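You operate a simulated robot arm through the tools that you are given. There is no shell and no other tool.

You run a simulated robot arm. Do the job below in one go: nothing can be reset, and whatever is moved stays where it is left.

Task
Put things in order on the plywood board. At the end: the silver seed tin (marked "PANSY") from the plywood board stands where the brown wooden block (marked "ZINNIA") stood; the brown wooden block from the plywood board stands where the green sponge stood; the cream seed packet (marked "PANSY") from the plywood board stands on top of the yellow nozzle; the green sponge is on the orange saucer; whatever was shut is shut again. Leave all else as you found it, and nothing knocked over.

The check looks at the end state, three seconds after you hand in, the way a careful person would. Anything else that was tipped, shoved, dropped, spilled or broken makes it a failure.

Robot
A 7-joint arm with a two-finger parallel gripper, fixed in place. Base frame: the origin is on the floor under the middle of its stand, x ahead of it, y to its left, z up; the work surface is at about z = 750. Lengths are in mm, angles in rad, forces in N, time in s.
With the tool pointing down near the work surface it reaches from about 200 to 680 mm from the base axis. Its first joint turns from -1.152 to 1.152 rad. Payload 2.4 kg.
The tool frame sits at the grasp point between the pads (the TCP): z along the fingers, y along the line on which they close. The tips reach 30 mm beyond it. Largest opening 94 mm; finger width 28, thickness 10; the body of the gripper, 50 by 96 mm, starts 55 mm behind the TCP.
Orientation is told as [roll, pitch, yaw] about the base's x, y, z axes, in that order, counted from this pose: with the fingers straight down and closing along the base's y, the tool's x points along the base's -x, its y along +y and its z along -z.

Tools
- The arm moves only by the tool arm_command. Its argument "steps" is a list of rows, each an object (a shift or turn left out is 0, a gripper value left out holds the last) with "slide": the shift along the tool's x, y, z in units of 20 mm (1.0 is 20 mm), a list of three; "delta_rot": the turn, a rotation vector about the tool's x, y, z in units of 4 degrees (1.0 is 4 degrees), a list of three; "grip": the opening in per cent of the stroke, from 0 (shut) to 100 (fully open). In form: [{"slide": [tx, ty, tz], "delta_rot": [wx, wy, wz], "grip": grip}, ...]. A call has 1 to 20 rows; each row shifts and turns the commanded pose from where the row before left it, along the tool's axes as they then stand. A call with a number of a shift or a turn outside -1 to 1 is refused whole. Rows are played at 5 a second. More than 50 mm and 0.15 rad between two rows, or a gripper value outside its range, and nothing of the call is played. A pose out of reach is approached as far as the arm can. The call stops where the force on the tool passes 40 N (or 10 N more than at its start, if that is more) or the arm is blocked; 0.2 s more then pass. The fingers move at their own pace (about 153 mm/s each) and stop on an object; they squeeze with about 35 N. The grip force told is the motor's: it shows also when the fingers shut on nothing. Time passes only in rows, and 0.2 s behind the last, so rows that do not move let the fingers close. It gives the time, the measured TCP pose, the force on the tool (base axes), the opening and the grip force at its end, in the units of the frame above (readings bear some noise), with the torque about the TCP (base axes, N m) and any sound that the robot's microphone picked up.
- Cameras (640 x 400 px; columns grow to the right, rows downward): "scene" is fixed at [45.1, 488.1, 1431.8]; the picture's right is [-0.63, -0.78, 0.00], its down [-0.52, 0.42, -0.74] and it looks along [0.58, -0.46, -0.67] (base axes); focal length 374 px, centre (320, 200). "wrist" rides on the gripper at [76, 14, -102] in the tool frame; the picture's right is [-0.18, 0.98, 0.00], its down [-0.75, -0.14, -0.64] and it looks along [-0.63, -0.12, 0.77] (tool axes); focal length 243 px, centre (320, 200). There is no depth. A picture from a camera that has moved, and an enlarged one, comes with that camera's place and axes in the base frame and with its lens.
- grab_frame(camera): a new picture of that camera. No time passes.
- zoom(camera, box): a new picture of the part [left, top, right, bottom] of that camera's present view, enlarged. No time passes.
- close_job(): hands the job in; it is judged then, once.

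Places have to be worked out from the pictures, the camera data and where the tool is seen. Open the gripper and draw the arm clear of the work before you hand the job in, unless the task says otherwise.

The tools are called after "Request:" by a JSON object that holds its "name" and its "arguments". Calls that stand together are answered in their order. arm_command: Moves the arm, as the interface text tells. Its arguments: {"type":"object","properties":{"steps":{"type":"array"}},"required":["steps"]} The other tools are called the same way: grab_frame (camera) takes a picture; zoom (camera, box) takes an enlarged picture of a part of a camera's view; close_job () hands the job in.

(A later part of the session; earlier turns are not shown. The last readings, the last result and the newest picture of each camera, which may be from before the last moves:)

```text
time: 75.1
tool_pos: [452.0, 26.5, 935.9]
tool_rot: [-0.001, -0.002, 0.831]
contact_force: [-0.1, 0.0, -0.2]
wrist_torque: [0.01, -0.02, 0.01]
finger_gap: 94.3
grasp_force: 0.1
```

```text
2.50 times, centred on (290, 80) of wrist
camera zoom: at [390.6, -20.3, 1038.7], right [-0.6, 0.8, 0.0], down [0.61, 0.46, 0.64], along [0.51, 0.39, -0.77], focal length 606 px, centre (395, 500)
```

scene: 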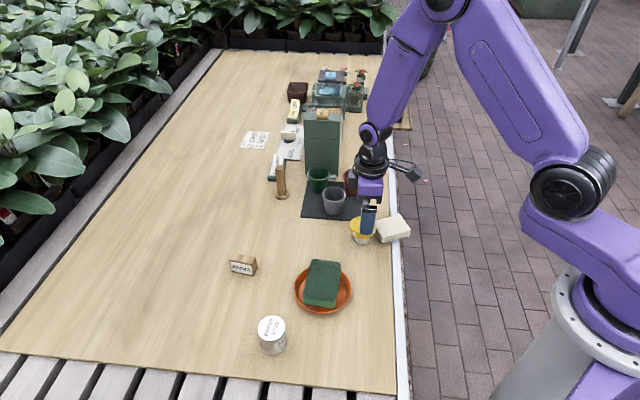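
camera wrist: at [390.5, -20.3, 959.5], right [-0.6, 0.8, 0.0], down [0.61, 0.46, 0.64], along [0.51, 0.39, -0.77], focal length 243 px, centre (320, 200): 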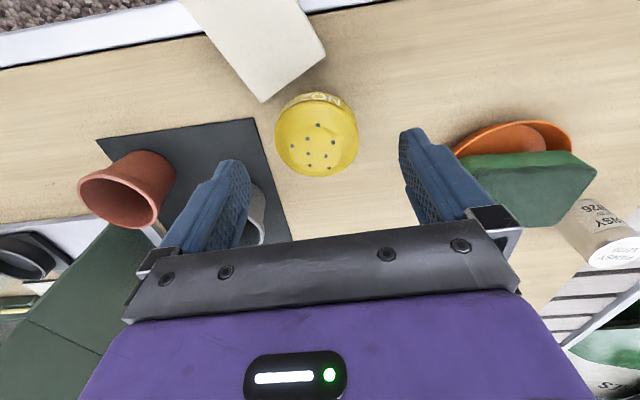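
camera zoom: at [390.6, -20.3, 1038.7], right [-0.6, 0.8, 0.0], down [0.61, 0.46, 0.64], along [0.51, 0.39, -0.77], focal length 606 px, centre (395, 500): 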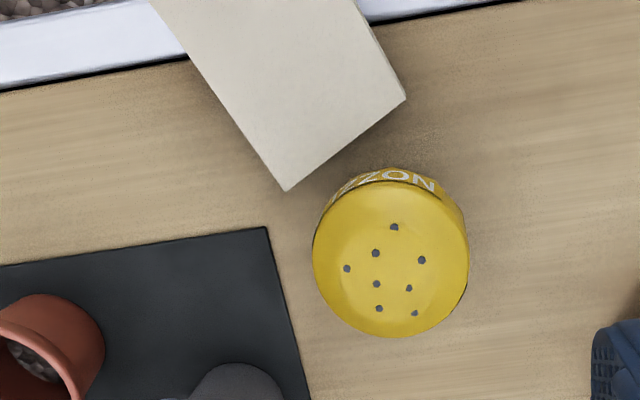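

The nozzle leans a few degrees towards +x compared with the start, with its foot unmoved. I zoom hard on its foot and the packet to understand what is touching what.

Request:
{"name": "zoom", "arguments": {"camera": "scene", "box": [344, 210, 384, 250]}}

Request:
{"name": "zoom", "arguments": {"camera": "scene", "box": [375, 205, 425, 250]}}

Request:
{"name": "grab_frame", "arguments": {"camera": "wrist"}}

```text
10.00 times, centred on (364, 230) of scene
camera zoom: at [45.1, 488.1, 1431.8], right [-0.63, -0.78, 0.0], down [-0.52, 0.42, -0.74], along [0.58, -0.46, -0.67], focal length 3742 px, centre (-120, -100)
```

zoom: 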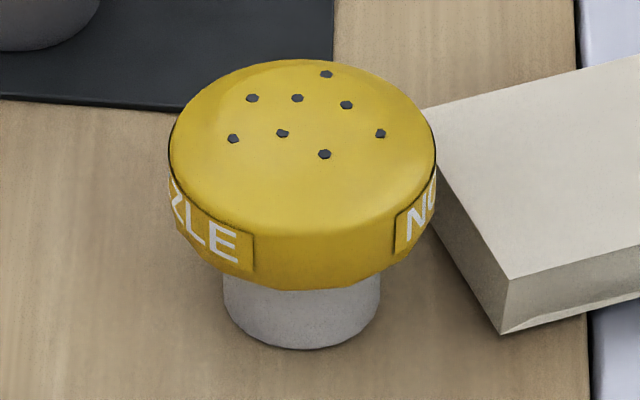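

```text
8.89 times, centred on (400, 228) of scene
camera zoom: at [45.1, 488.1, 1431.8], right [-0.63, -0.78, 0.0], down [-0.52, 0.42, -0.74], along [0.58, -0.46, -0.67], focal length 3326 px, centre (-391, -44)
```

zoom: 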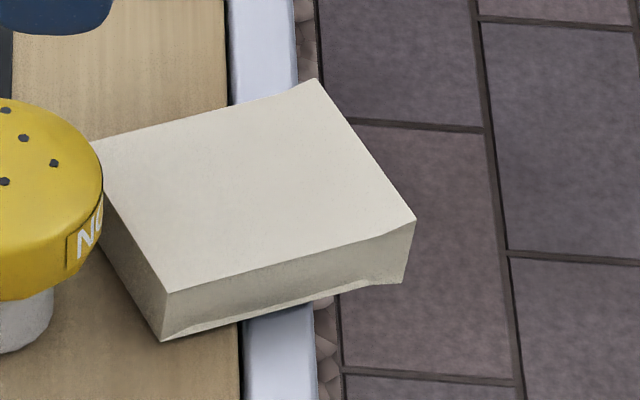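

```text
taken
camera wrist: at [390.6, -20.3, 1038.7], right [-0.6, 0.8, 0.0], down [0.61, 0.46, 0.64], along [0.51, 0.39, -0.77], focal length 243 px, centre (320, 200)
```

wrist: 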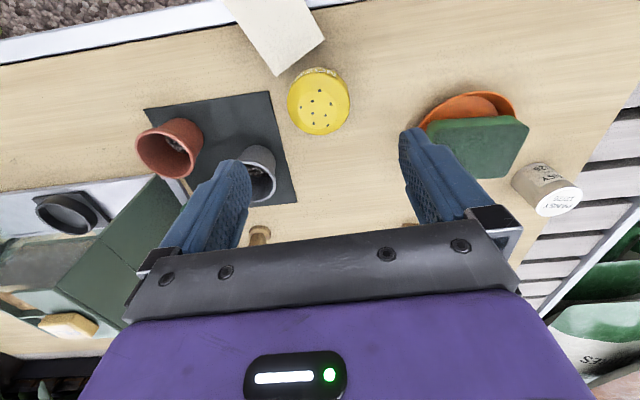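

The nozzle isn't touching the packet, yet leans ~5°; I want a low side view of its top and foot. I first turn the wrist (yaw towards −49°) up here.

Request:
{"name": "arm_command", "arguments": {"steps": [{"delta_rot": [0, 0, 1], "grip": 100}, {"delta_rot": [0, 0, 1]}, {"delta_rot": [0, 0, 1]}, {"delta_rot": [0, 0, 1]}, {"delta_rot": [0, 0, 1]}, {"delta_rot": [0, 0, 1]}, {"delta_rot": [0, 0, 1]}, {"delta_rot": [0, 0, 1]}, {"delta_rot": [0, 0, 1]}, {"delta_rot": [0, 0, 1]}, {"delta_rot": [0, 0, 1]}, {"delta_rot": [0, 0, 1]}, {"delta_rot": [0, 0, 1]}, {"delta_rot": [0, 0, 1]}, {"delta_rot": [0, 0, 1]}, {"delta_rot": [0, 0, 1]}, {"delta_rot": [0, 0, 1]}, {"delta_rot": [0, 0, 1]}, {"delta_rot": [0, 0, 1]}, {"delta_rot": [0, 0, 1]}]}}

```text
time: 79.3
tool_pos: [452.9, 26.8, 937.7]
tool_rot: [0.003, -0.001, -0.566]
contact_force: [0.1, -0.2, -0.3]
wrist_torque: [-0.01, 0.03, 0.01]
finger_gap: 94.3
grasp_force: 0.2
```

Now I shift back towards (414, 92, 850) and pitch the tool forward 35° so the wrist camera sees the nozzle nearly from the side.

Request:
{"name": "arm_command", "arguments": {"steps": [{"delta_rot": [0, 0, 1], "grip": 100}, {"delta_rot": [0, 0, 1]}, {"delta_rot": [0, 0, 1]}, {"delta_rot": [0, 0, 1]}, {"delta_rot": [0, 0, 0.2]}, {"slide": [0.746, 0.142, 0.87]}, {"slide": [0.746, 0.142, 0.87]}, {"slide": [0.746, 0.142, 0.87]}, {"slide": [0.746, 0.142, 0.87]}, {"slide": [0.746, 0.142, 0.87]}, {"delta_rot": [0, -0.972, 0]}, {"delta_rot": [0, -0.972, 0]}, {"delta_rot": [0, -0.972, 0]}, {"delta_rot": [0, -0.972, 0]}, {"delta_rot": [0, -0.972, 0]}, {"delta_rot": [0, -0.972, 0]}, {"delta_rot": [0, -0.972, 0]}, {"delta_rot": [0, -0.972, 0]}, {"delta_rot": [0, -0.972, 0]}]}}

Request:
{"name": "grab_frame", "arguments": {"camera": "wrist"}}

Request:
{"name": "grab_frame", "arguments": {"camera": "scene"}}

```text
time: 83.3
tool_pos: [414.8, 92.2, 849.9]
tool_rot: [-0.018, -0.496, -0.849]
contact_force: [0.2, 0.3, 0.0]
wrist_torque: [0.01, -0.03, 0.01]
finger_gap: 93.9
grasp_force: 0.1
out of reach, approached as far as the arm can: row 12, 14
```

```text
taken
camera wrist: at [350.5, 189.8, 904.2], right [0.85, 0.52, 0.07], down [0.14, -0.35, 0.93], along [0.51, -0.78, -0.37], focal length 243 px, centre (320, 200)
```

wrist: 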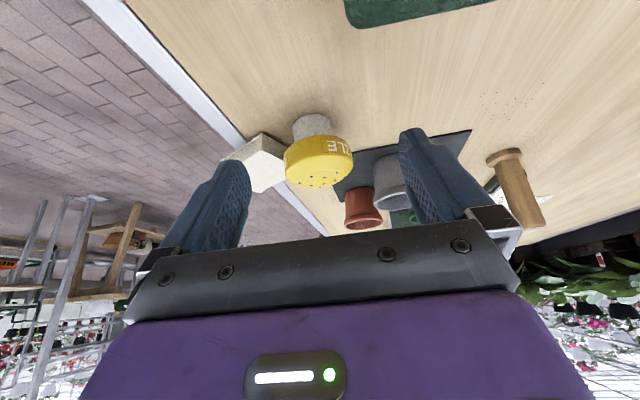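

```text
taken
```

scene: 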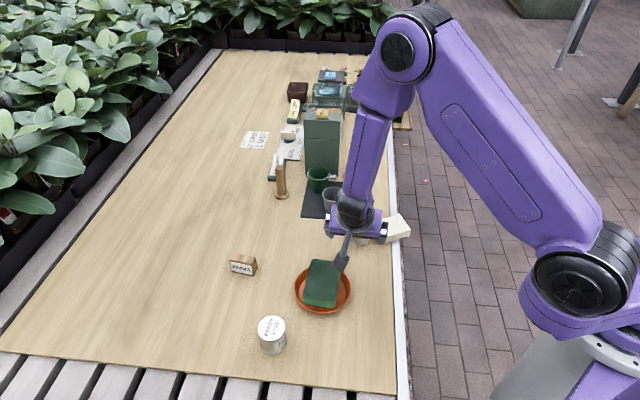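

Pitch reached about 28°, enough. I zoom on the nozzle's profile.

Request:
{"name": "zoom", "arguments": {"camera": "wrist", "box": [270, 100, 370, 200]}}

Request:
{"name": "zoom", "arguments": {"camera": "wrist", "box": [210, 100, 310, 200]}}

```text
4.00 times, centred on (320, 150) of wrist
camera zoom: at [350.5, 189.8, 904.2], right [0.85, 0.52, 0.07], down [0.14, -0.35, 0.93], along [0.51, -0.78, -0.37], focal length 970 px, centre (320, 400)
```

zoom: 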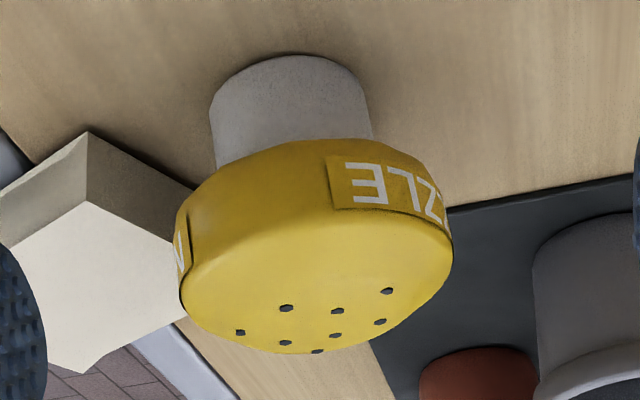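

```text
4.00 times, centred on (260, 150) of wrist
camera zoom: at [350.5, 189.8, 904.2], right [0.85, 0.52, 0.07], down [0.14, -0.35, 0.93], along [0.51, -0.78, -0.37], focal length 970 px, centre (560, 400)
```

zoom: 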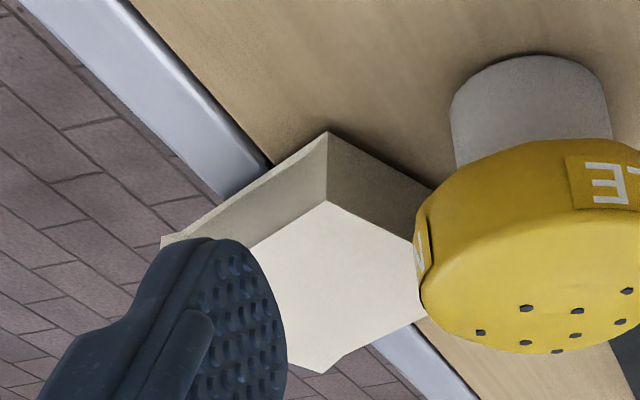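

I zoom once more on the foot of the nozzle to see whether it sits flat or whether only the cap is tilted.

Request:
{"name": "zoom", "arguments": {"camera": "wrist", "box": [284, 106, 344, 156]}}

Request:
{"name": "zoom", "arguments": {"camera": "wrist", "box": [275, 130, 365, 195]}}

```text
8.00 times, centred on (314, 131) of wrist
camera zoom: at [350.5, 189.8, 904.2], right [0.85, 0.52, 0.07], down [0.14, -0.35, 0.93], along [0.51, -0.78, -0.37], focal length 1941 px, centre (368, 752)
```

zoom: 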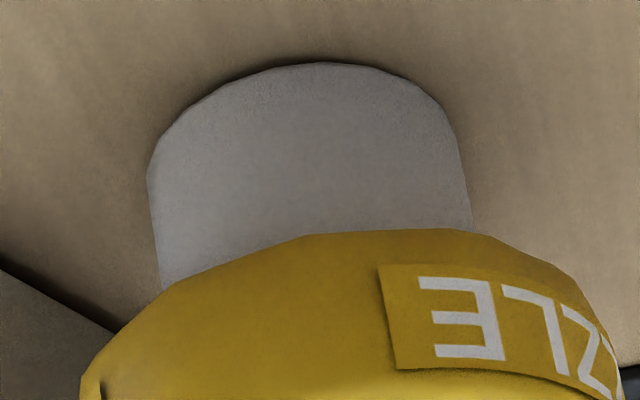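

```text
6.15 times, centred on (320, 162) of wrist
camera zoom: at [350.5, 189.8, 904.2], right [0.85, 0.52, 0.07], down [0.14, -0.35, 0.93], along [0.51, -0.78, -0.37], focal length 1493 px, centre (320, 431)
```

zoom: 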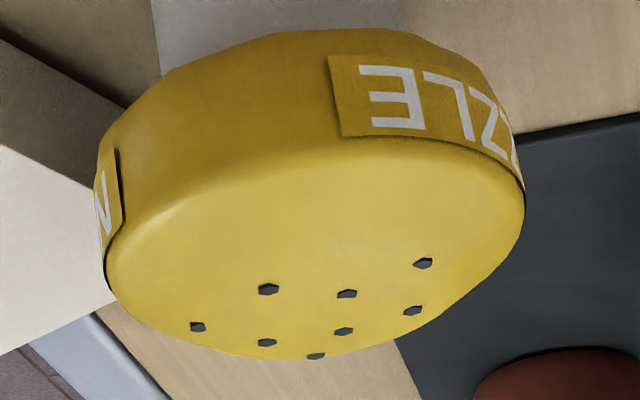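

The view shows a convex (domed) cap, so the packet must be balanced precisely over its apex—my last release was likely 2–3 mm off. Plan: recover the packet, stand it on open board, regrip it across its thin side (fingers as guard rails), and balance it. First I pitch back upright and rise.

Request:
{"name": "arm_command", "arguments": {"steps": [{"delta_rot": [0, 1, 0], "grip": 100}, {"delta_rot": [0, 1, 0]}, {"delta_rot": [0, 1, 0]}, {"delta_rot": [0, 1, 0]}, {"delta_rot": [0, 1, 0]}, {"delta_rot": [0, 1, 0]}, {"delta_rot": [0, 1, 0]}, {"slide": [0, 0, -1]}, {"slide": [0, 0, -1]}, {"slide": [0, 0, -1]}, {"slide": [0, 0, -1]}, {"slide": [0, 0, 0]}]}}

```text
time: 85.9
tool_pos: [412.4, 99.4, 930.1]
tool_rot: [-0.028, -0.074, -0.859]
contact_force: [0.0, -0.5, -0.7]
wrist_torque: [-0.01, -0.03, 0.0]
finger_gap: 93.9
grasp_force: 0.0
out of reach, approached as far as the arm can: row 7
```

A residual tilt of about 4° remains (pitch −0.074, roll −0.028); I correct it and read again.

Request:
{"name": "arm_command", "arguments": {"steps": [{"delta_rot": [-0.2, 0.53, 0], "grip": 100}, {"delta_rot": [-0.2, 0.53, 0]}, {"slide": [0, 0, 0]}]}}

```text
time: 86.7
tool_pos: [412.3, 98.2, 930.5]
tool_rot: [0.003, 0.0, -0.86]
contact_force: [-0.3, -0.3, 0.4]
wrist_torque: [-0.01, 0.01, 0.0]
finger_gap: 94.0
grasp_force: 0.0
```

Tool is vertical again. I'll test in free air how far the tool can tilt, since standing the packet up needs a 90° turn: first turn to yaw ≈ +17° (radial direction).

Request:
{"name": "arm_command", "arguments": {"steps": [{"delta_rot": [0, 0, -1], "grip": 100}, {"delta_rot": [0, 0, -1]}, {"delta_rot": [0, 0, -1]}, {"delta_rot": [0, 0, -1]}, {"delta_rot": [0, 0, -1]}, {"delta_rot": [0, 0, -1]}, {"delta_rot": [0, 0, -1]}, {"delta_rot": [0, 0, -1]}, {"delta_rot": [0, 0, -1]}, {"delta_rot": [0, 0, -1]}, {"delta_rot": [0, 0, -1]}, {"delta_rot": [0, 0, -1]}, {"delta_rot": [0, 0, -1]}, {"delta_rot": [0, 0, -1]}, {"delta_rot": [0, 0, -1]}, {"delta_rot": [0, 0, -1]}, {"delta_rot": [0, 0, -0.6]}]}}

```text
time: 90.3
tool_pos: [412.0, 98.1, 930.9]
tool_rot: [0.001, -0.002, 0.301]
contact_force: [-0.4, -0.8, 0.7]
wrist_torque: [-0.04, 0.0, 0.01]
finger_gap: 93.8
grasp_force: 0.0
```

Now I move over the open board near (510, 160) and test an outward tilt of 44°.

Request:
{"name": "arm_command", "arguments": {"steps": [{"slide": [-0.933, 0.25, -0.2], "grip": 100}, {"slide": [-0.933, 0.25, -0.2]}, {"slide": [-0.933, 0.25, -0.2]}, {"slide": [-0.933, 0.25, -0.2]}, {"slide": [-0.933, 0.25, -0.2]}, {"slide": [-0.933, 0.25, -0.2]}, {"delta_rot": [0, -1, 0]}, {"delta_rot": [0, -1, 0]}, {"delta_rot": [0, -1, 0]}, {"delta_rot": [0, -1, 0]}, {"delta_rot": [0, -1, 0]}, {"delta_rot": [0, -1, 0]}, {"delta_rot": [0, -1, 0]}, {"delta_rot": [0, -1, 0]}, {"delta_rot": [0, -1, 0]}, {"delta_rot": [0, -1, 0]}, {"delta_rot": [0, -1, 0]}, {"slide": [0, 0, 0]}]}}

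```text
time: 94.1
tool_pos: [510.2, 160.3, 954.2]
tool_rot: [0.001, -0.772, 0.299]
contact_force: [-1.2, 0.2, 0.5]
wrist_torque: [-0.01, 0.01, -0.04]
finger_gap: 94.3
grasp_force: 0.0
```

Outward 44° works. Now I swing back through vertical to an inward tilt of 36° to test the other side.

Request:
{"name": "arm_command", "arguments": {"steps": [{"delta_rot": [0, 1, 0], "grip": 100}, {"delta_rot": [0, 1, 0]}, {"delta_rot": [0, 1, 0]}, {"delta_rot": [0, 1, 0]}, {"delta_rot": [0, 1, 0]}, {"delta_rot": [0, 1, 0]}, {"delta_rot": [0, 1, 0]}, {"delta_rot": [0, 1, 0]}, {"delta_rot": [0, 1, 0]}, {"delta_rot": [0, 1, 0]}, {"delta_rot": [0, 1, 0]}, {"delta_rot": [0, 1, 0]}, {"delta_rot": [0, 1, 0]}, {"delta_rot": [0, 1, 0]}, {"delta_rot": [0, 1, 0]}, {"delta_rot": [0, 1, 0]}, {"delta_rot": [0, 1, 0]}, {"delta_rot": [0, 1, 0]}, {"delta_rot": [0, 1, 0]}, {"delta_rot": [0, 1, 0]}]}}

```text
time: 98.3
tool_pos: [510.5, 159.9, 955.4]
tool_rot: [0.003, 0.628, 0.299]
contact_force: [-0.4, -0.5, 1.0]
wrist_torque: [0.02, -0.01, 0.0]
finger_gap: 93.9
grasp_force: 0.0
```

Inward 36° works too, so a 90° turn is possible in one grip. I return to vertical and start turning to yaw ≈ 71° for the lying packet.

Request:
{"name": "arm_command", "arguments": {"steps": [{"delta_rot": [0, -1, 0], "grip": 100}, {"delta_rot": [0, -1, 0]}, {"delta_rot": [0, -1, 0]}, {"delta_rot": [0, -1, 0]}, {"delta_rot": [0, -1, 0]}, {"delta_rot": [0, -1, 0]}, {"delta_rot": [0, -1, 0]}, {"delta_rot": [0, -1, 0]}, {"delta_rot": [0, -1, 0]}, {"delta_rot": [0, 0, -1]}, {"delta_rot": [0, 0, -1]}, {"delta_rot": [0, 0, -1]}, {"delta_rot": [0, 0, -1]}, {"delta_rot": [0, 0, -1]}, {"delta_rot": [0, 0, -1]}, {"delta_rot": [0, 0, -1]}]}}

Request:
{"name": "grab_frame", "arguments": {"camera": "scene"}}

Request:
{"name": "zoom", "arguments": {"camera": "scene", "box": [330, 200, 430, 270]}}

```text
time: 101.7
tool_pos: [510.6, 160.6, 955.3]
tool_rot: [0.0, 0.0, 0.789]
contact_force: [0.0, 0.2, -0.1]
wrist_torque: [0.01, 0.02, 0.02]
finger_gap: 94.3
grasp_force: 0.0
```

```text
taken
```

scene: 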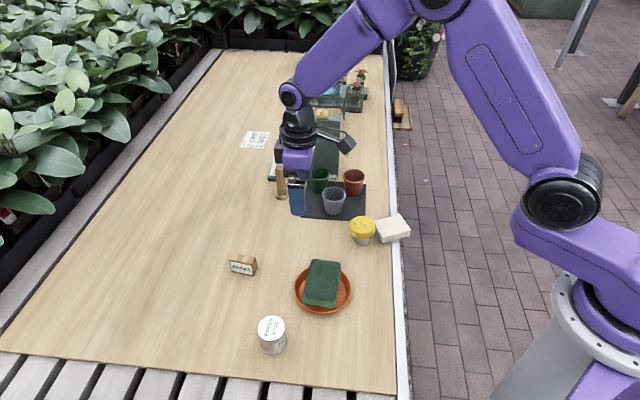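

```text
5.71 times, centred on (380, 235) of scene
camera zoom: at [45.1, 488.1, 1431.8], right [-0.63, -0.78, 0.0], down [-0.52, 0.42, -0.74], along [0.58, -0.46, -0.67], focal length 2138 px, centre (-23, 0)
```

zoom: 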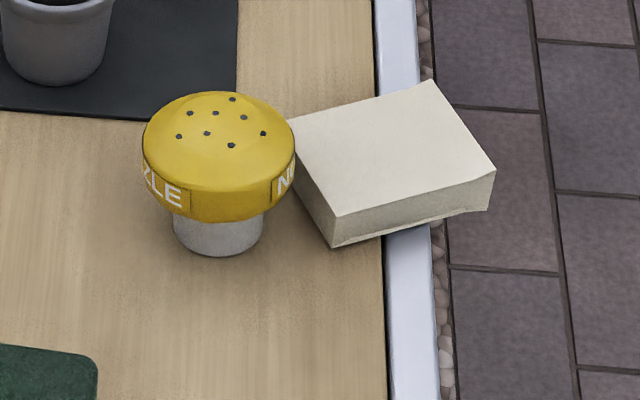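

Everything is unchanged. I finish turning to yaw 71° and move above the lying packet at (427, −44), staying high.

Request:
{"name": "arm_command", "arguments": {"steps": [{"delta_rot": [0, 0, -1], "grip": 100}, {"delta_rot": [0, 0, -1]}, {"delta_rot": [0, 0, -1]}, {"delta_rot": [0, 0, -1]}, {"delta_rot": [0, 0, -1]}, {"delta_rot": [0, 0, -1]}, {"delta_rot": [0, 0, -0.4]}, {"slide": [0.92, 0.0475, 0]}, {"slide": [0.92, 0.0475, 0]}, {"slide": [0.92, 0.0475, 0]}, {"slide": [0.92, 0.0475, 0]}, {"slide": [0.92, 0.0475, 0]}, {"slide": [0.92, 0.0475, 0]}, {"slide": [0.92, 0.0475, 0]}, {"slide": [0.92, 0.0475, 0]}, {"slide": [0.92, 0.0475, 0]}, {"slide": [0.92, 0.0475, 0]}, {"slide": [0.92, 0.0475, 0]}, {"slide": [0.92, 0.0475, 0]}, {"slide": [0, 0, 0]}]}}

Request:
{"name": "grab_frame", "arguments": {"camera": "wrist"}}

```text
time: 105.9
tool_pos: [427.3, -45.9, 954.2]
tool_rot: [-0.002, -0.001, 1.238]
contact_force: [-0.6, 0.0, 0.3]
wrist_torque: [0.03, 0.03, 0.0]
finger_gap: 93.9
grasp_force: 0.0
```

```text
taken
camera wrist: at [389.0, -113.5, 1056.4], right [-0.87, 0.5, 0.0], down [0.38, 0.66, 0.64], along [0.32, 0.56, -0.77], focal length 243 px, centre (320, 200)
```

wrist: 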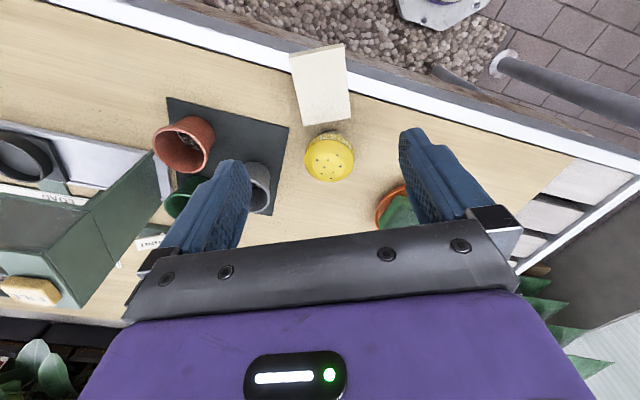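

I zoom on the lying packet for its exact corners and how it sits on the edge.

Request:
{"name": "zoom", "arguments": {"camera": "wrist", "box": [270, 30, 370, 130]}}

Request:
{"name": "zoom", "arguments": {"camera": "wrist", "box": [280, 100, 380, 200]}}

```text
4.00 times, centred on (320, 80) of wrist
camera zoom: at [389.0, -113.5, 1056.4], right [-0.87, 0.5, 0.0], down [0.38, 0.66, 0.64], along [0.32, 0.56, -0.77], focal length 970 px, centre (320, 680)
```

zoom: 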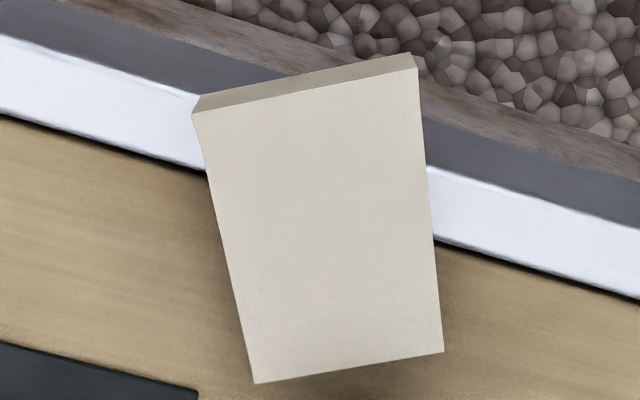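

```text
4.00 times, centred on (330, 150) of wrist
camera zoom: at [389.0, -113.5, 1056.4], right [-0.87, 0.5, 0.0], down [0.38, 0.66, 0.64], along [0.32, 0.56, -0.77], focal length 970 px, centre (280, 400)
```

zoom: 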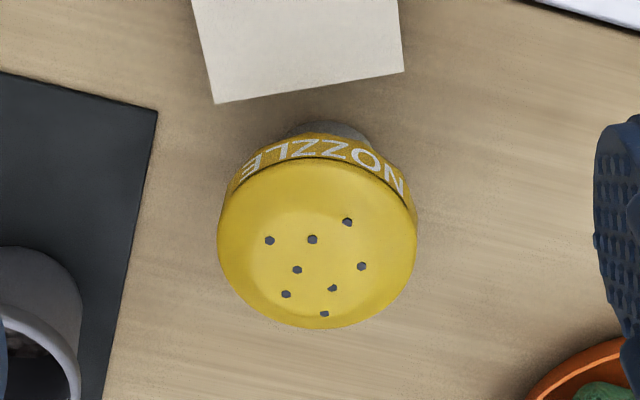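

The packet lies flat: corners (412, 0), (467, −19), (441, −89), (388, −70), centre (427, −44). I adjust 1.5 mm and descend with open fingers beside its long sides, first to ~z 810.

Request:
{"name": "arm_command", "arguments": {"steps": [{"slide": [-0.08, 0.02, 1], "grip": 100}, {"slide": [0, 0, 1]}, {"slide": [0, 0, 1]}, {"slide": [0, 0, 1]}, {"slide": [0, 0, 1]}, {"slide": [0, 0, 1]}, {"slide": [0, 0, 1]}, {"slide": [0, 0, 0.2]}, {"slide": [0, 0, 0]}]}}

Request:
{"name": "grab_frame", "arguments": {"camera": "wrist"}}

Request:
{"name": "zoom", "arguments": {"camera": "scene", "box": [330, 180, 430, 270]}}

```text
time: 107.9
tool_pos: [427.4, -42.2, 809.1]
tool_rot: [0.0, -0.002, 1.235]
contact_force: [-0.1, 0.2, 0.2]
wrist_torque: [0.03, 0.02, 0.01]
finger_gap: 93.8
grasp_force: 0.0
```

```text
taken
camera wrist: at [388.9, -110.7, 912.0], right [-0.87, 0.5, 0.0], down [0.38, 0.66, 0.64], along [0.32, 0.56, -0.77], focal length 243 px, centre (320, 200)
```

wrist: 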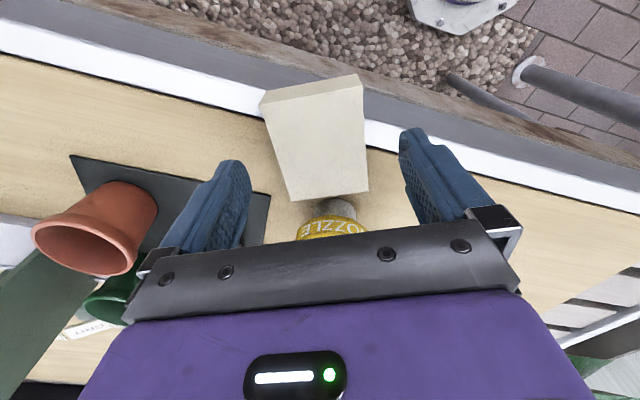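

```text
4.44 times, centred on (380, 225) of scene
camera zoom: at [45.1, 488.1, 1431.8], right [-0.63, -0.78, 0.0], down [-0.52, 0.42, -0.74], along [0.58, -0.46, -0.67], focal length 1663 px, centre (53, 89)
```

zoom: 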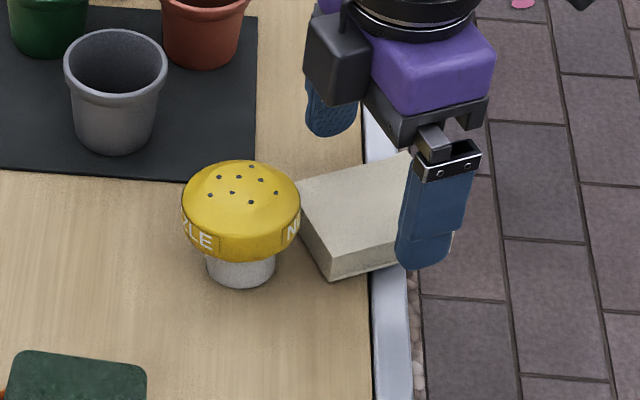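

The fingers straddle the packet with room on both sides, well clear of the nozzle. I descend the last 24 mm and close gently.

Request:
{"name": "arm_command", "arguments": {"steps": [{"slide": [0, 0, 0.6], "grip": 100}, {"slide": [0, 0, 0.4]}, {"slide": [0, 0, 0.2]}, {"slide": [0, 0, 0]}, {"grip": 80}, {"grip": 68}, {"grip": 0}, {"grip": 0}, {"grip": 0}]}}

```text
time: 109.9
tool_pos: [428.7, -42.5, 785.4]
tool_rot: [-0.002, 0.0, 1.236]
contact_force: [0.8, -0.6, 0.4]
wrist_torque: [0.01, -0.02, 0.02]
finger_gap: 56.8
grasp_force: 34.7
```

Gripped at 56.8 mm. I lift it while drawing slightly away from the nozzle, then up to a safe height.

Request:
{"name": "arm_command", "arguments": {"steps": [{"slide": [0.15, 0, -0.3], "grip": 0}, {"slide": [0.25, 0, -0.6]}, {"slide": [0.2, 0, -1]}, {"slide": [0, 0, -1]}, {"slide": [0, 0, -1]}, {"slide": [0, 0, -1]}, {"slide": [0, 0, -1]}, {"slide": [0, 0, 0]}]}}

Request:
{"name": "zoom", "arguments": {"camera": "scene", "box": [320, 130, 430, 260]}}

Request:
{"name": "grab_frame", "arguments": {"camera": "wrist"}}

```text
time: 111.7
tool_pos: [423.9, -56.3, 904.9]
tool_rot: [0.001, -0.002, 1.236]
contact_force: [-0.4, -0.4, 0.9]
wrist_torque: [0.0, 0.02, 0.0]
finger_gap: 56.6
grasp_force: 34.7
```

```text
3.08 times, centred on (375, 195) of scene
camera zoom: at [45.1, 488.1, 1431.8], right [-0.63, -0.78, 0.0], down [-0.52, 0.42, -0.74], along [0.58, -0.46, -0.67], focal length 1151 px, centre (151, 215)
```

zoom: 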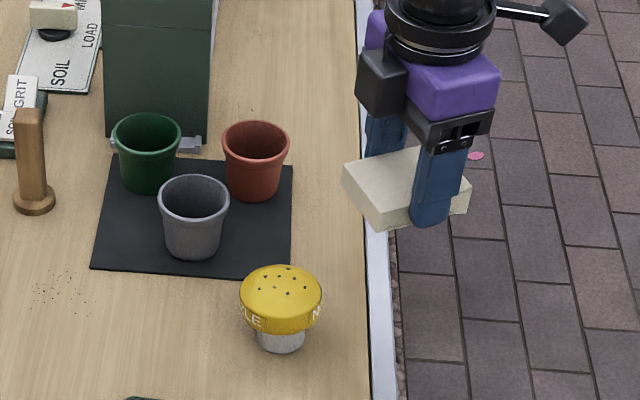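

```text
taken
camera wrist: at [385.4, -123.3, 1006.3], right [-0.87, 0.5, 0.0], down [0.38, 0.66, 0.64], along [0.32, 0.56, -0.77], focal length 243 px, centre (320, 200)
```

wrist: 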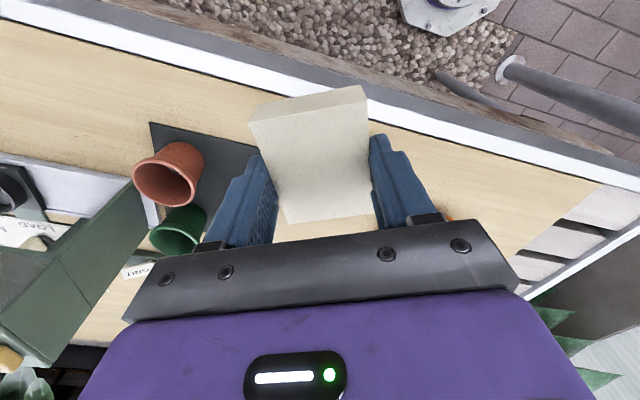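

The packet is safely in hand, flat. I check whether the nozzle's lean changed now that the packet is gone.

Request:
{"name": "zoom", "arguments": {"camera": "scene", "box": [330, 200, 394, 250]}}

```text
8.00 times, centred on (362, 225) of scene
camera zoom: at [45.1, 488.1, 1431.8], right [-0.63, -0.78, 0.0], down [-0.52, 0.42, -0.74], along [0.58, -0.46, -0.67], focal length 2994 px, centre (-16, 0)
```

zoom: 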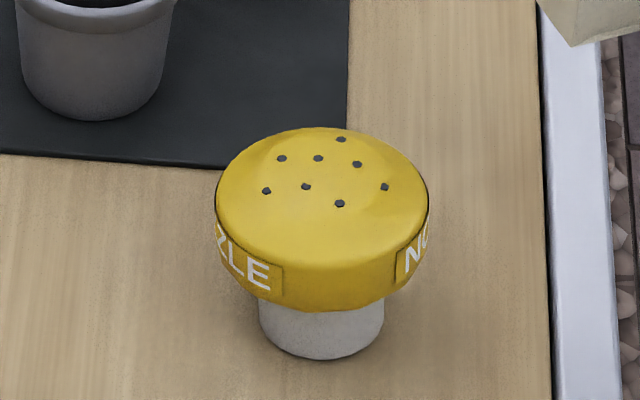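

The nozzle leans by itself (packet wasn't propping it). I'll deal with that after standing the packet safely on the board. I turn the held packet to yaw ≈ 13.6°.

Request:
{"name": "arm_command", "arguments": {"steps": [{"delta_rot": [0, 0, 1], "grip": 0}, {"delta_rot": [0, 0, 1]}, {"delta_rot": [0, 0, 1]}, {"delta_rot": [0, 0, 1]}, {"delta_rot": [0, 0, 1]}, {"delta_rot": [0, 0, 1]}, {"delta_rot": [0, 0, 1]}, {"delta_rot": [0, 0, 1]}, {"delta_rot": [0, 0, 1]}, {"delta_rot": [0, 0, 1]}, {"delta_rot": [0, 0, 1]}, {"delta_rot": [0, 0, 1]}, {"delta_rot": [0, 0, 1]}, {"delta_rot": [0, 0, 1]}, {"delta_rot": [0, 0, 0.3]}, {"slide": [0, 0, 0]}]}}

```text
time: 115.1
tool_pos: [423.2, -54.9, 905.0]
tool_rot: [0.002, -0.002, 0.236]
contact_force: [1.0, -0.2, -0.4]
wrist_torque: [0.03, 0.01, 0.04]
finger_gap: 56.7
grasp_force: 34.6
```

Now I carry it over the open board at (515, 125) and lower most of the way.

Request:
{"name": "arm_command", "arguments": {"steps": [{"slide": [-0.729, 0.856, 0], "grip": 0}, {"slide": [-0.729, 0.856, 0]}, {"slide": [-0.729, 0.856, 0]}, {"slide": [-0.729, 0.856, 0]}, {"slide": [-0.729, 0.856, 0]}, {"slide": [-0.729, 0.856, 0]}, {"slide": [-0.729, 0.856, 0]}, {"slide": [-0.729, 0.856, 0]}, {"slide": [-0.729, 0.856, 0]}, {"slide": [0, 0, 1]}, {"slide": [0, 0, 1]}, {"slide": [0, 0, 1]}, {"slide": [0, 0, 1]}, {"slide": [0, 0, 1]}, {"slide": [0, 0, 0.5]}, {"slide": [0, 0, 0]}]}}

Request:
{"name": "grab_frame", "arguments": {"camera": "scene"}}

```text
time: 118.5
tool_pos: [515.1, 126.9, 794.2]
tool_rot: [0.0, -0.001, 0.238]
contact_force: [-0.2, 0.3, -0.6]
wrist_torque: [0.0, -0.02, -0.03]
finger_gap: 56.7
grasp_force: 35.2
```

```text
taken
```

scene: 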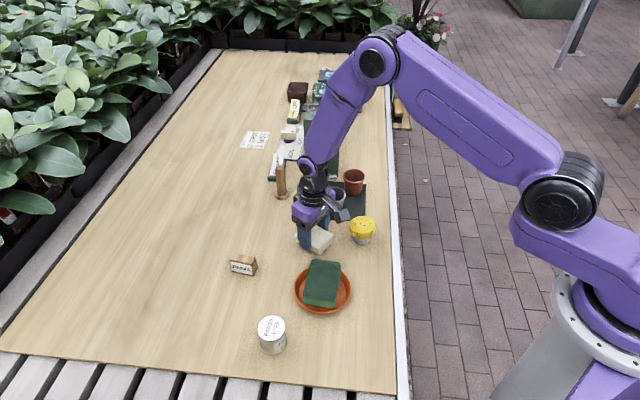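

The packet is ~9 mm above the open board. I lower 8 mm, feeling for contact.

Request:
{"name": "arm_command", "arguments": {"steps": [{"slide": [0, 0, 0.2], "grip": 0}, {"slide": [0, 0, 0.1]}, {"slide": [0, 0, 0.05]}, {"slide": [0, 0, 0.05]}, {"slide": [0, 0, 0]}]}}

```text
time: 119.7
tool_pos: [515.1, 127.3, 785.2]
tool_rot: [0.001, -0.005, 0.236]
contact_force: [-0.8, 0.2, 5.5]
wrist_torque: [-0.13, 0.07, -0.04]
finger_gap: 56.9
grasp_force: 34.9
```

Contact at 5.5 N; I release and rise.

Request:
{"name": "arm_command", "arguments": {"steps": [{"grip": 66}, {"grip": 75}, {"grip": 100}, {"grip": 100}, {"slide": [0, 0, -0.5]}, {"slide": [0, 0, -1]}, {"slide": [0, 0, -1]}, {"slide": [0, 0, -1]}, {"slide": [0, 0, -1]}, {"slide": [0, 0, -0.5]}, {"slide": [0, 0, 0]}]}}

Request:
{"name": "grab_frame", "arguments": {"camera": "wrist"}}

Request:
{"name": "zoom", "arguments": {"camera": "scene", "box": [270, 190, 400, 270]}}

```text
time: 122.1
tool_pos: [515.7, 125.2, 887.1]
tool_rot: [0.001, -0.001, 0.238]
contact_force: [0.3, -0.3, -0.7]
wrist_torque: [-0.02, -0.02, 0.0]
finger_gap: 94.1
grasp_force: 0.0
```

```text
taken
camera wrist: at [438.2, 121.3, 988.3], right [-0.05, 1.0, 0.0], down [0.76, 0.04, 0.64], along [0.64, 0.03, -0.77], focal length 243 px, centre (320, 200)
```

wrist: 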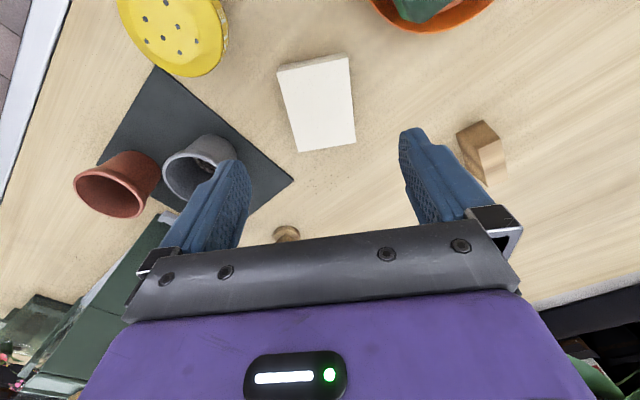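

```text
4.92 times, centred on (335, 230) of scene
camera zoom: at [45.1, 488.1, 1431.8], right [-0.63, -0.78, 0.0], down [-0.52, 0.42, -0.74], along [0.58, -0.46, -0.67], focal length 1842 px, centre (246, 52)
```

zoom: 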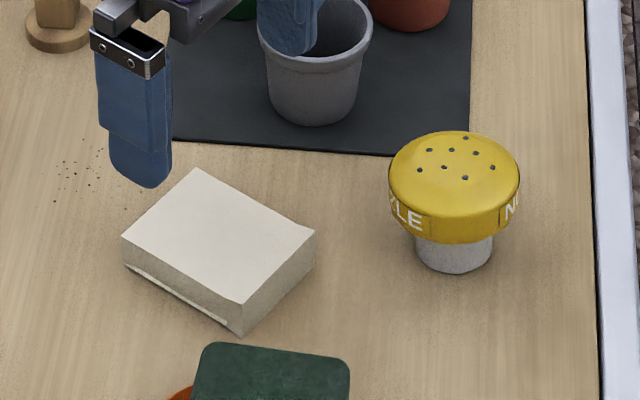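

The packet lies flat in the open. I zoom to get its exact pose before regripping with a tilted tool.

Request:
{"name": "zoom", "arguments": {"camera": "wrist", "box": [260, 40, 380, 160]}}

```text
3.33 times, centred on (320, 100) of wrist
camera zoom: at [438.2, 121.3, 988.3], right [-0.05, 1.0, 0.0], down [0.76, 0.04, 0.64], along [0.64, 0.03, -0.77], focal length 809 px, centre (320, 533)
```

zoom: 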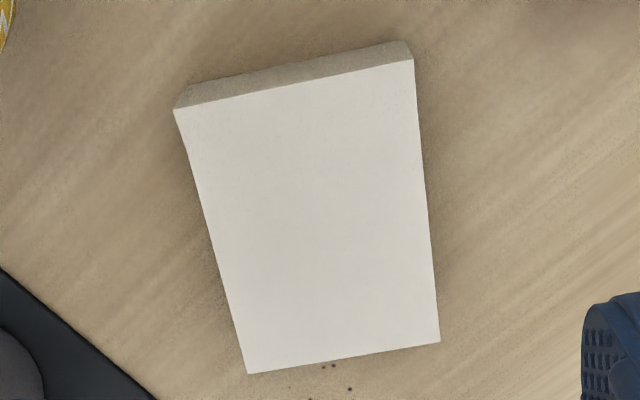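

Packet centre (515.7, 124.9), axis 13°. I tilt the open gripper outward by 50° up here.

Request:
{"name": "arm_command", "arguments": {"steps": [{"delta_rot": [0, -1, 0], "grip": 100}, {"delta_rot": [0, -1, 0]}, {"delta_rot": [0, -1, 0]}, {"delta_rot": [0, -1, 0]}, {"delta_rot": [0, -1, 0]}, {"delta_rot": [0, -1, 0]}, {"delta_rot": [0, -1, 0]}, {"delta_rot": [0, -1, 0]}, {"delta_rot": [0, -1, 0]}, {"delta_rot": [0, -1, 0]}, {"delta_rot": [0, -1, 0]}, {"delta_rot": [0, -1, 0]}, {"delta_rot": [0, -0.5, 0]}, {"slide": [0, 0, 0]}]}}

Request:
{"name": "grab_frame", "arguments": {"camera": "scene"}}

Request:
{"name": "grab_frame", "arguments": {"camera": "wrist"}}

```text
time: 125.1
tool_pos: [514.6, 125.7, 886.2]
tool_rot: [0.002, -0.877, 0.237]
contact_force: [-0.4, 0.8, -0.5]
wrist_torque: [0.01, 0.01, -0.02]
finger_gap: 94.1
grasp_force: 0.2
```

```text
taken
```

scene: 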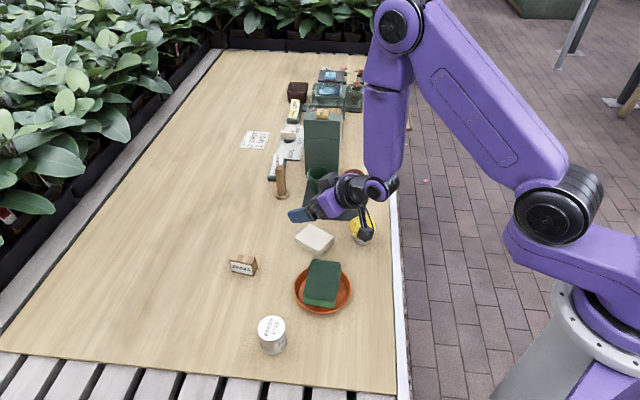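

```text
taken
camera wrist: at [388.1, 109.2, 892.6], right [-0.12, 0.98, 0.14], down [0.02, -0.14, 0.99], along [0.99, 0.12, -0.01], focal length 243 px, centre (320, 200)
```

wrist: 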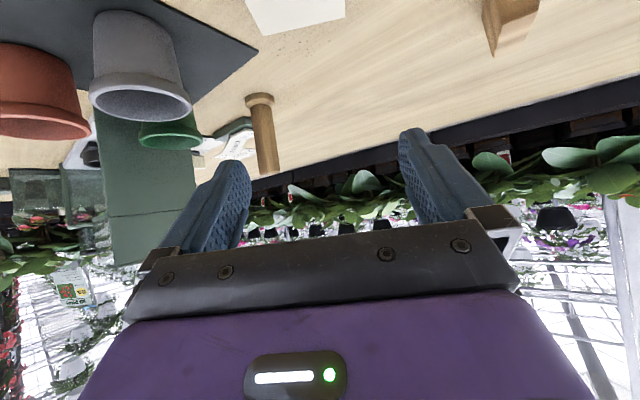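

Tilt is 50° as wanted. I lower along a straight line two thirds of the way towards the packet and check clearances around the camera and sponge.

Request:
{"name": "arm_command", "arguments": {"steps": [{"slide": [0.714, 0, 0.473], "grip": 100}, {"slide": [0.714, 0, 0.473]}, {"slide": [0.714, 0, 0.473]}, {"slide": [0.714, 0, 0.473]}, {"slide": [0, 0, 0]}]}}

Request:
{"name": "zoom", "arguments": {"camera": "scene", "box": [260, 180, 400, 320]}}

Request:
{"name": "grab_frame", "arguments": {"camera": "wrist"}}

```text
time: 126.3
tool_pos: [508.6, 124.5, 817.0]
tool_rot: [0.002, -0.876, 0.236]
contact_force: [0.1, -0.5, 1.3]
wrist_torque: [0.0, 0.01, 0.0]
finger_gap: 94.0
grasp_force: 0.0
```

```text
2.86 times, centred on (330, 250) of scene
camera zoom: at [45.1, 488.1, 1431.8], right [-0.63, -0.78, 0.0], down [-0.52, 0.42, -0.74], along [0.58, -0.46, -0.67], focal length 1069 px, centre (291, 57)
```

zoom: 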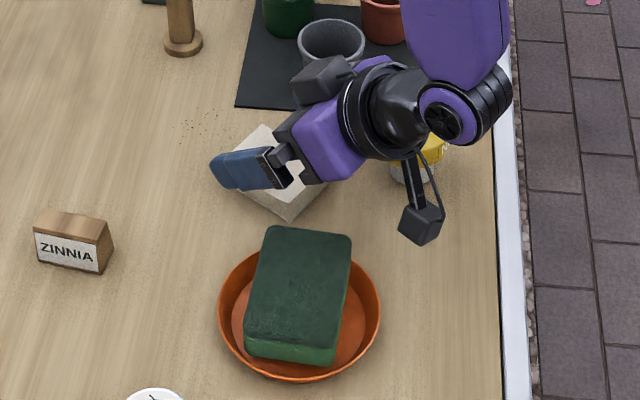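

```text
taken
camera wrist: at [381.6, 107.5, 823.3], right [-0.12, 0.98, 0.14], down [0.02, -0.14, 0.99], along [0.99, 0.12, -0.01], focal length 243 px, centre (320, 200)
```

wrist: 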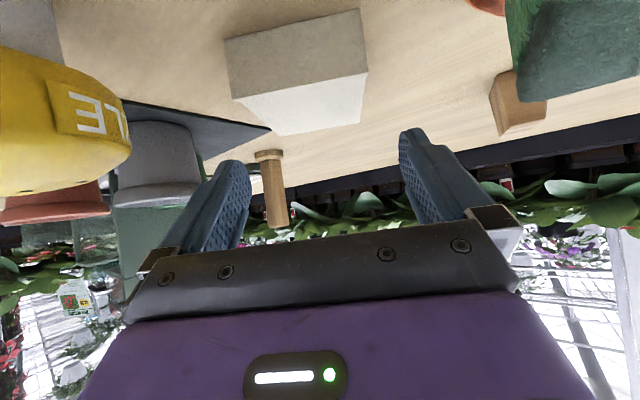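

Clearances look fine. This pose also gives a horizontal look at the nozzle on the left of the wrist view, so I zoom on it quickly.

Request:
{"name": "zoom", "arguments": {"camera": "wrist", "box": [0, 0, 160, 220]}}

```text
1.82 times, centred on (80, 110) of wrist
camera zoom: at [381.6, 107.5, 823.3], right [-0.12, 0.98, 0.14], down [0.02, -0.14, 0.99], along [0.99, 0.12, -0.01], focal length 441 px, centre (756, 364)
```

zoom: 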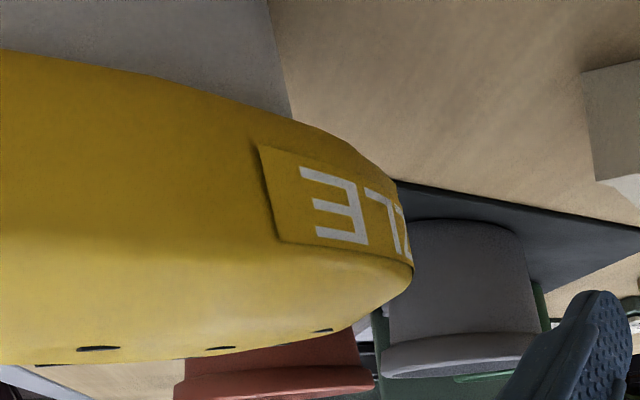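

The cap's top is actually flat with bevelled shoulders, so the tipping came from the nozzle itself rocking. I continue: finish the descent to the packet and grip it with the tilted tool.

Request:
{"name": "arm_command", "arguments": {"steps": [{"slide": [0.6, -0.01, 0.4], "grip": 100}, {"slide": [0.5, -0.01, 0.33]}, {"slide": [0.3, 0, 0.2]}, {"slide": [0, 0, 0]}]}}

Request:
{"name": "zoom", "arguments": {"camera": "scene", "box": [260, 180, 400, 320]}}

Request:
{"name": "grab_frame", "arguments": {"camera": "wrist"}}

```text
time: 127.3
tool_pos: [504.9, 122.8, 782.7]
tool_rot: [0.001, -0.877, 0.235]
contact_force: [-0.5, -0.6, -0.3]
wrist_torque: [-0.02, -0.04, 0.01]
finger_gap: 93.8
grasp_force: 0.0
```

```text
2.86 times, centred on (330, 250) of scene
camera zoom: at [45.1, 488.1, 1431.8], right [-0.63, -0.78, 0.0], down [-0.52, 0.42, -0.74], along [0.58, -0.46, -0.67], focal length 1069 px, centre (291, 57)
```

zoom: 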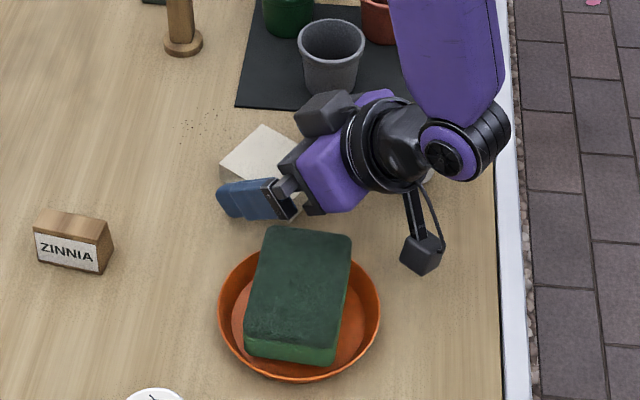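

```text
taken
camera wrist: at [377.8, 106.6, 790.9], right [-0.12, 0.98, 0.14], down [0.02, -0.14, 0.99], along [0.99, 0.12, -0.01], focal length 243 px, centre (320, 200)
```

wrist: 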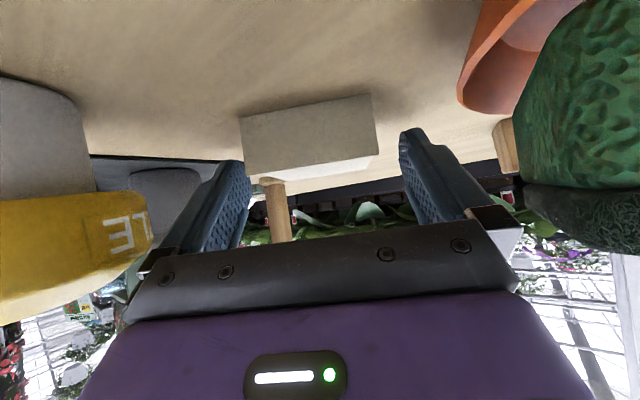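

I'm in position with no contact. One quick zoom on the nozzle from this nearly horizontal view to see how its foot stands.

Request:
{"name": "zoom", "arguments": {"camera": "wrist", "box": [0, 60, 160, 330]}}

Request:
{"name": "zoom", "arguments": {"camera": "wrist", "box": [0, 60, 110, 220]}}

```text
1.48 times, centred on (80, 195) of wrist
camera zoom: at [377.8, 106.6, 790.9], right [-0.12, 0.98, 0.14], down [0.02, -0.14, 0.99], along [0.99, 0.12, -0.01], focal length 359 px, centre (676, 207)
```

zoom: 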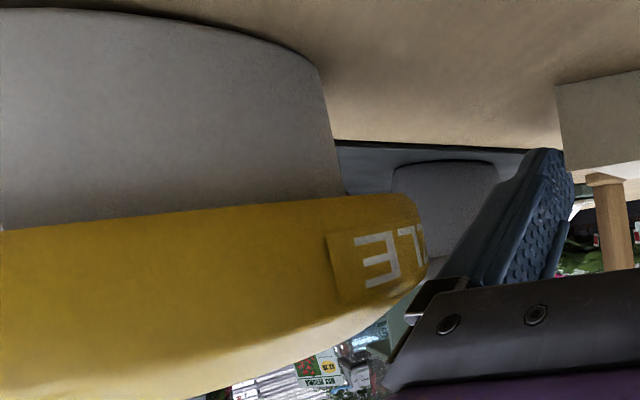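

```text
2.50 times, centred on (55, 140) of wrist
camera zoom: at [377.8, 106.6, 790.9], right [-0.12, 0.98, 0.14], down [0.02, -0.14, 0.99], along [0.99, 0.12, -0.01], focal length 606 px, centre (982, 350)
```

zoom: 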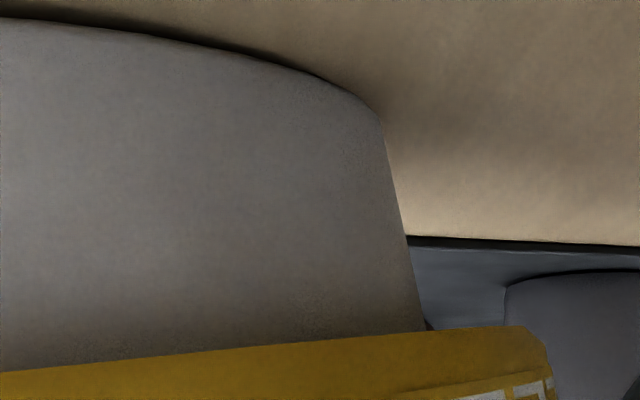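

The foot shows a small gap on its near side, so the nozzle simply rests tilted. I now close on the packet.

Request:
{"name": "arm_command", "arguments": {"steps": [{"grip": 80}, {"grip": 66}, {"grip": 0}, {"grip": 0}, {"grip": 0}]}}

```text
time: 128.5
tool_pos: [503.4, 122.6, 785.0]
tool_rot: [0.001, -0.875, 0.234]
contact_force: [-0.7, 0.0, -0.6]
wrist_torque: [0.02, -0.05, 0.0]
finger_gap: 61.0
grasp_force: 35.0
```

Gripped at 61 mm. I lift straight up 120 mm.

Request:
{"name": "arm_command", "arguments": {"steps": [{"slide": [-0.383, 0, -0.321], "grip": 0}, {"slide": [-0.766, 0, -0.643]}, {"slide": [-0.766, 0, -0.643]}, {"slide": [-0.766, 0, -0.643]}, {"slide": [-0.766, 0, -0.643]}, {"slide": [-0.766, 0, -0.643]}, {"slide": [-0.383, 0, -0.321]}, {"slide": [0, 0, 0]}]}}

Request:
{"name": "zoom", "arguments": {"camera": "scene", "box": [260, 140, 420, 260]}}

```text
time: 130.3
tool_pos: [504.2, 123.3, 905.4]
tool_rot: [0.002, -0.875, 0.234]
contact_force: [-0.9, 0.3, 0.2]
wrist_torque: [-0.01, 0.0, 0.01]
finger_gap: 60.7
grasp_force: 35.3
```

```text
3.33 times, centred on (340, 200) of scene
camera zoom: at [45.1, 488.1, 1431.8], right [-0.63, -0.78, 0.0], down [-0.52, 0.42, -0.74], along [0.58, -0.46, -0.67], focal length 1247 px, centre (253, 200)
```

zoom: 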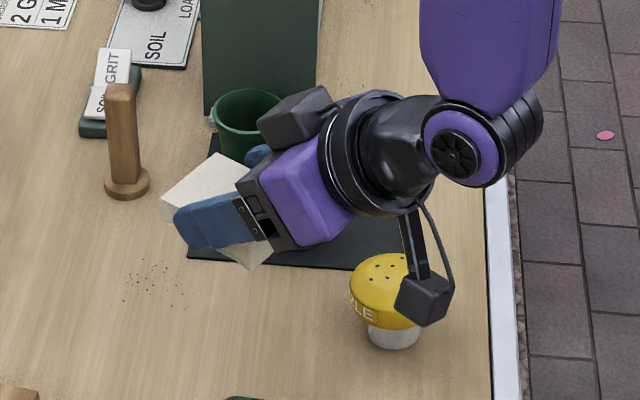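

The packet is held firmly. I rotate the tool inward about its closing axis, 80° first.

Request:
{"name": "arm_command", "arguments": {"steps": [{"delta_rot": [0, 1, 0], "grip": 0}, {"delta_rot": [0, 1, 0]}, {"delta_rot": [0, 1, 0]}, {"delta_rot": [0, 1, 0]}, {"delta_rot": [0, 1, 0]}, {"delta_rot": [0, 1, 0]}, {"delta_rot": [0, 1, 0]}, {"delta_rot": [0, 1, 0]}, {"delta_rot": [0, 1, 0]}, {"delta_rot": [0, 1, 0]}, {"delta_rot": [0, 1, 0]}, {"delta_rot": [0, 1, 0]}, {"delta_rot": [0, 1, 0]}, {"delta_rot": [0, 1, 0]}, {"delta_rot": [0, 1, 0]}, {"delta_rot": [0, 1, 0]}, {"delta_rot": [0, 1, 0]}, {"delta_rot": [0, 1, 0]}, {"delta_rot": [0, 1, 0]}, {"delta_rot": [0, 1, 0]}]}}

Request:
{"name": "grab_frame", "arguments": {"camera": "scene"}}

Request:
{"name": "grab_frame", "arguments": {"camera": "wrist"}}

```text
time: 134.5
tool_pos: [503.1, 123.1, 904.2]
tool_rot: [0.0, 0.525, 0.237]
contact_force: [0.1, 0.3, 0.1]
wrist_torque: [0.01, 0.01, -0.01]
finger_gap: 61.0
grasp_force: 35.2
```

```text
taken
```

scene: 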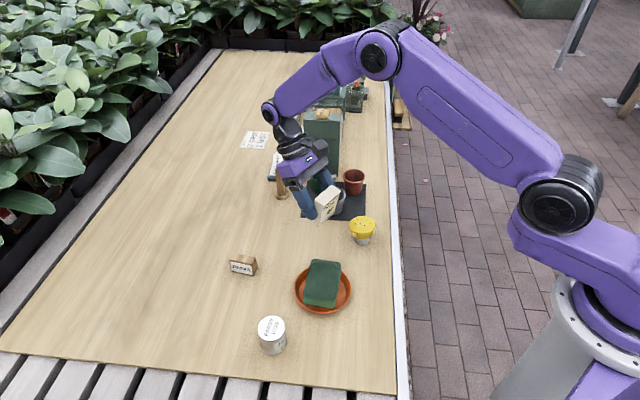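

```text
taken
camera wrist: at [486.3, 132.6, 1031.3], right [-0.08, 0.99, -0.09], down [0.98, 0.09, 0.18], along [0.19, -0.08, -0.98], focal length 243 px, centre (320, 200)
```

wrist: 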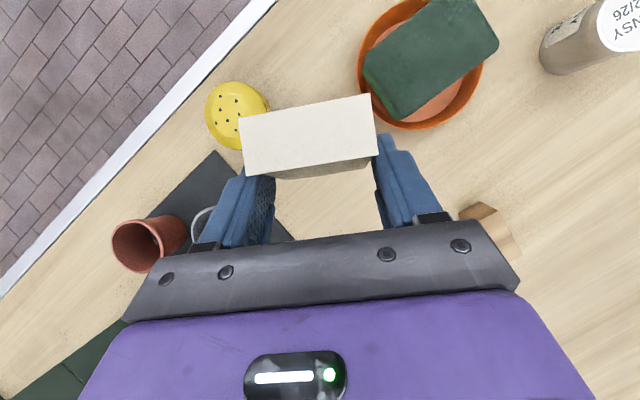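

Rotated 80° and still firm. I finish the last 10°.

Request:
{"name": "arm_command", "arguments": {"steps": [{"delta_rot": [0, 1, 0], "grip": 0}, {"delta_rot": [0, 1, 0]}, {"delta_rot": [0, 0.5, 0]}, {"slide": [0, 0, 0]}]}}

Request:
{"name": "zoom", "arguments": {"camera": "scene", "box": [260, 140, 400, 260]}}

Request:
{"name": "grab_frame", "arguments": {"camera": "wrist"}}

```text
time: 135.5
tool_pos: [504.5, 123.2, 905.1]
tool_rot: [0.003, 0.694, 0.238]
contact_force: [-0.3, -0.1, -0.9]
wrist_torque: [0.06, 0.01, 0.0]
finger_gap: 60.9
grasp_force: 35.2
```

```text
3.33 times, centred on (330, 200) of scene
camera zoom: at [45.1, 488.1, 1431.8], right [-0.63, -0.78, 0.0], down [-0.52, 0.42, -0.74], along [0.58, -0.46, -0.67], focal length 1247 px, centre (287, 200)
```

zoom: 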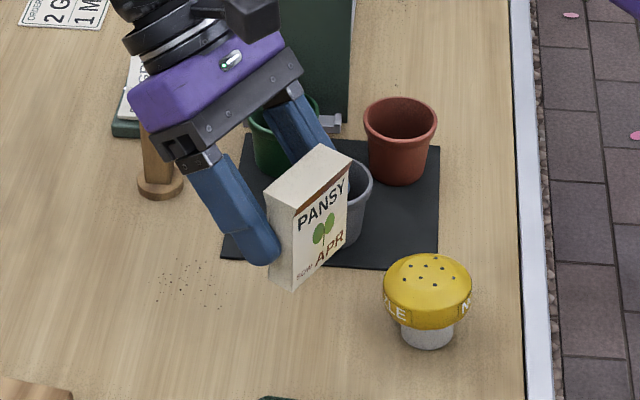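

```text
taken
camera wrist: at [508.0, 137.9, 1032.4], right [-0.09, 0.99, -0.12], down [1.0, 0.09, 0.01], along [0.02, -0.12, -0.99], focal length 243 px, centre (320, 200)
```

wrist: 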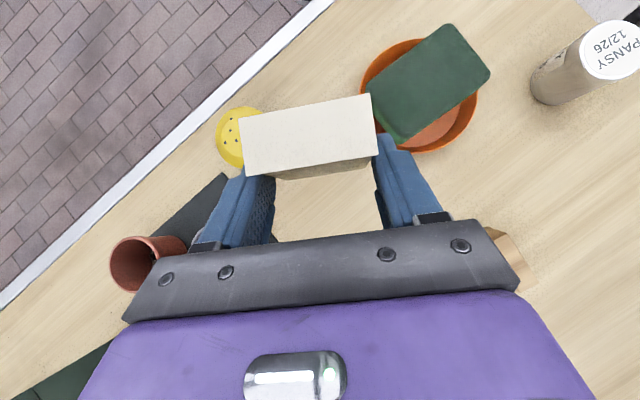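

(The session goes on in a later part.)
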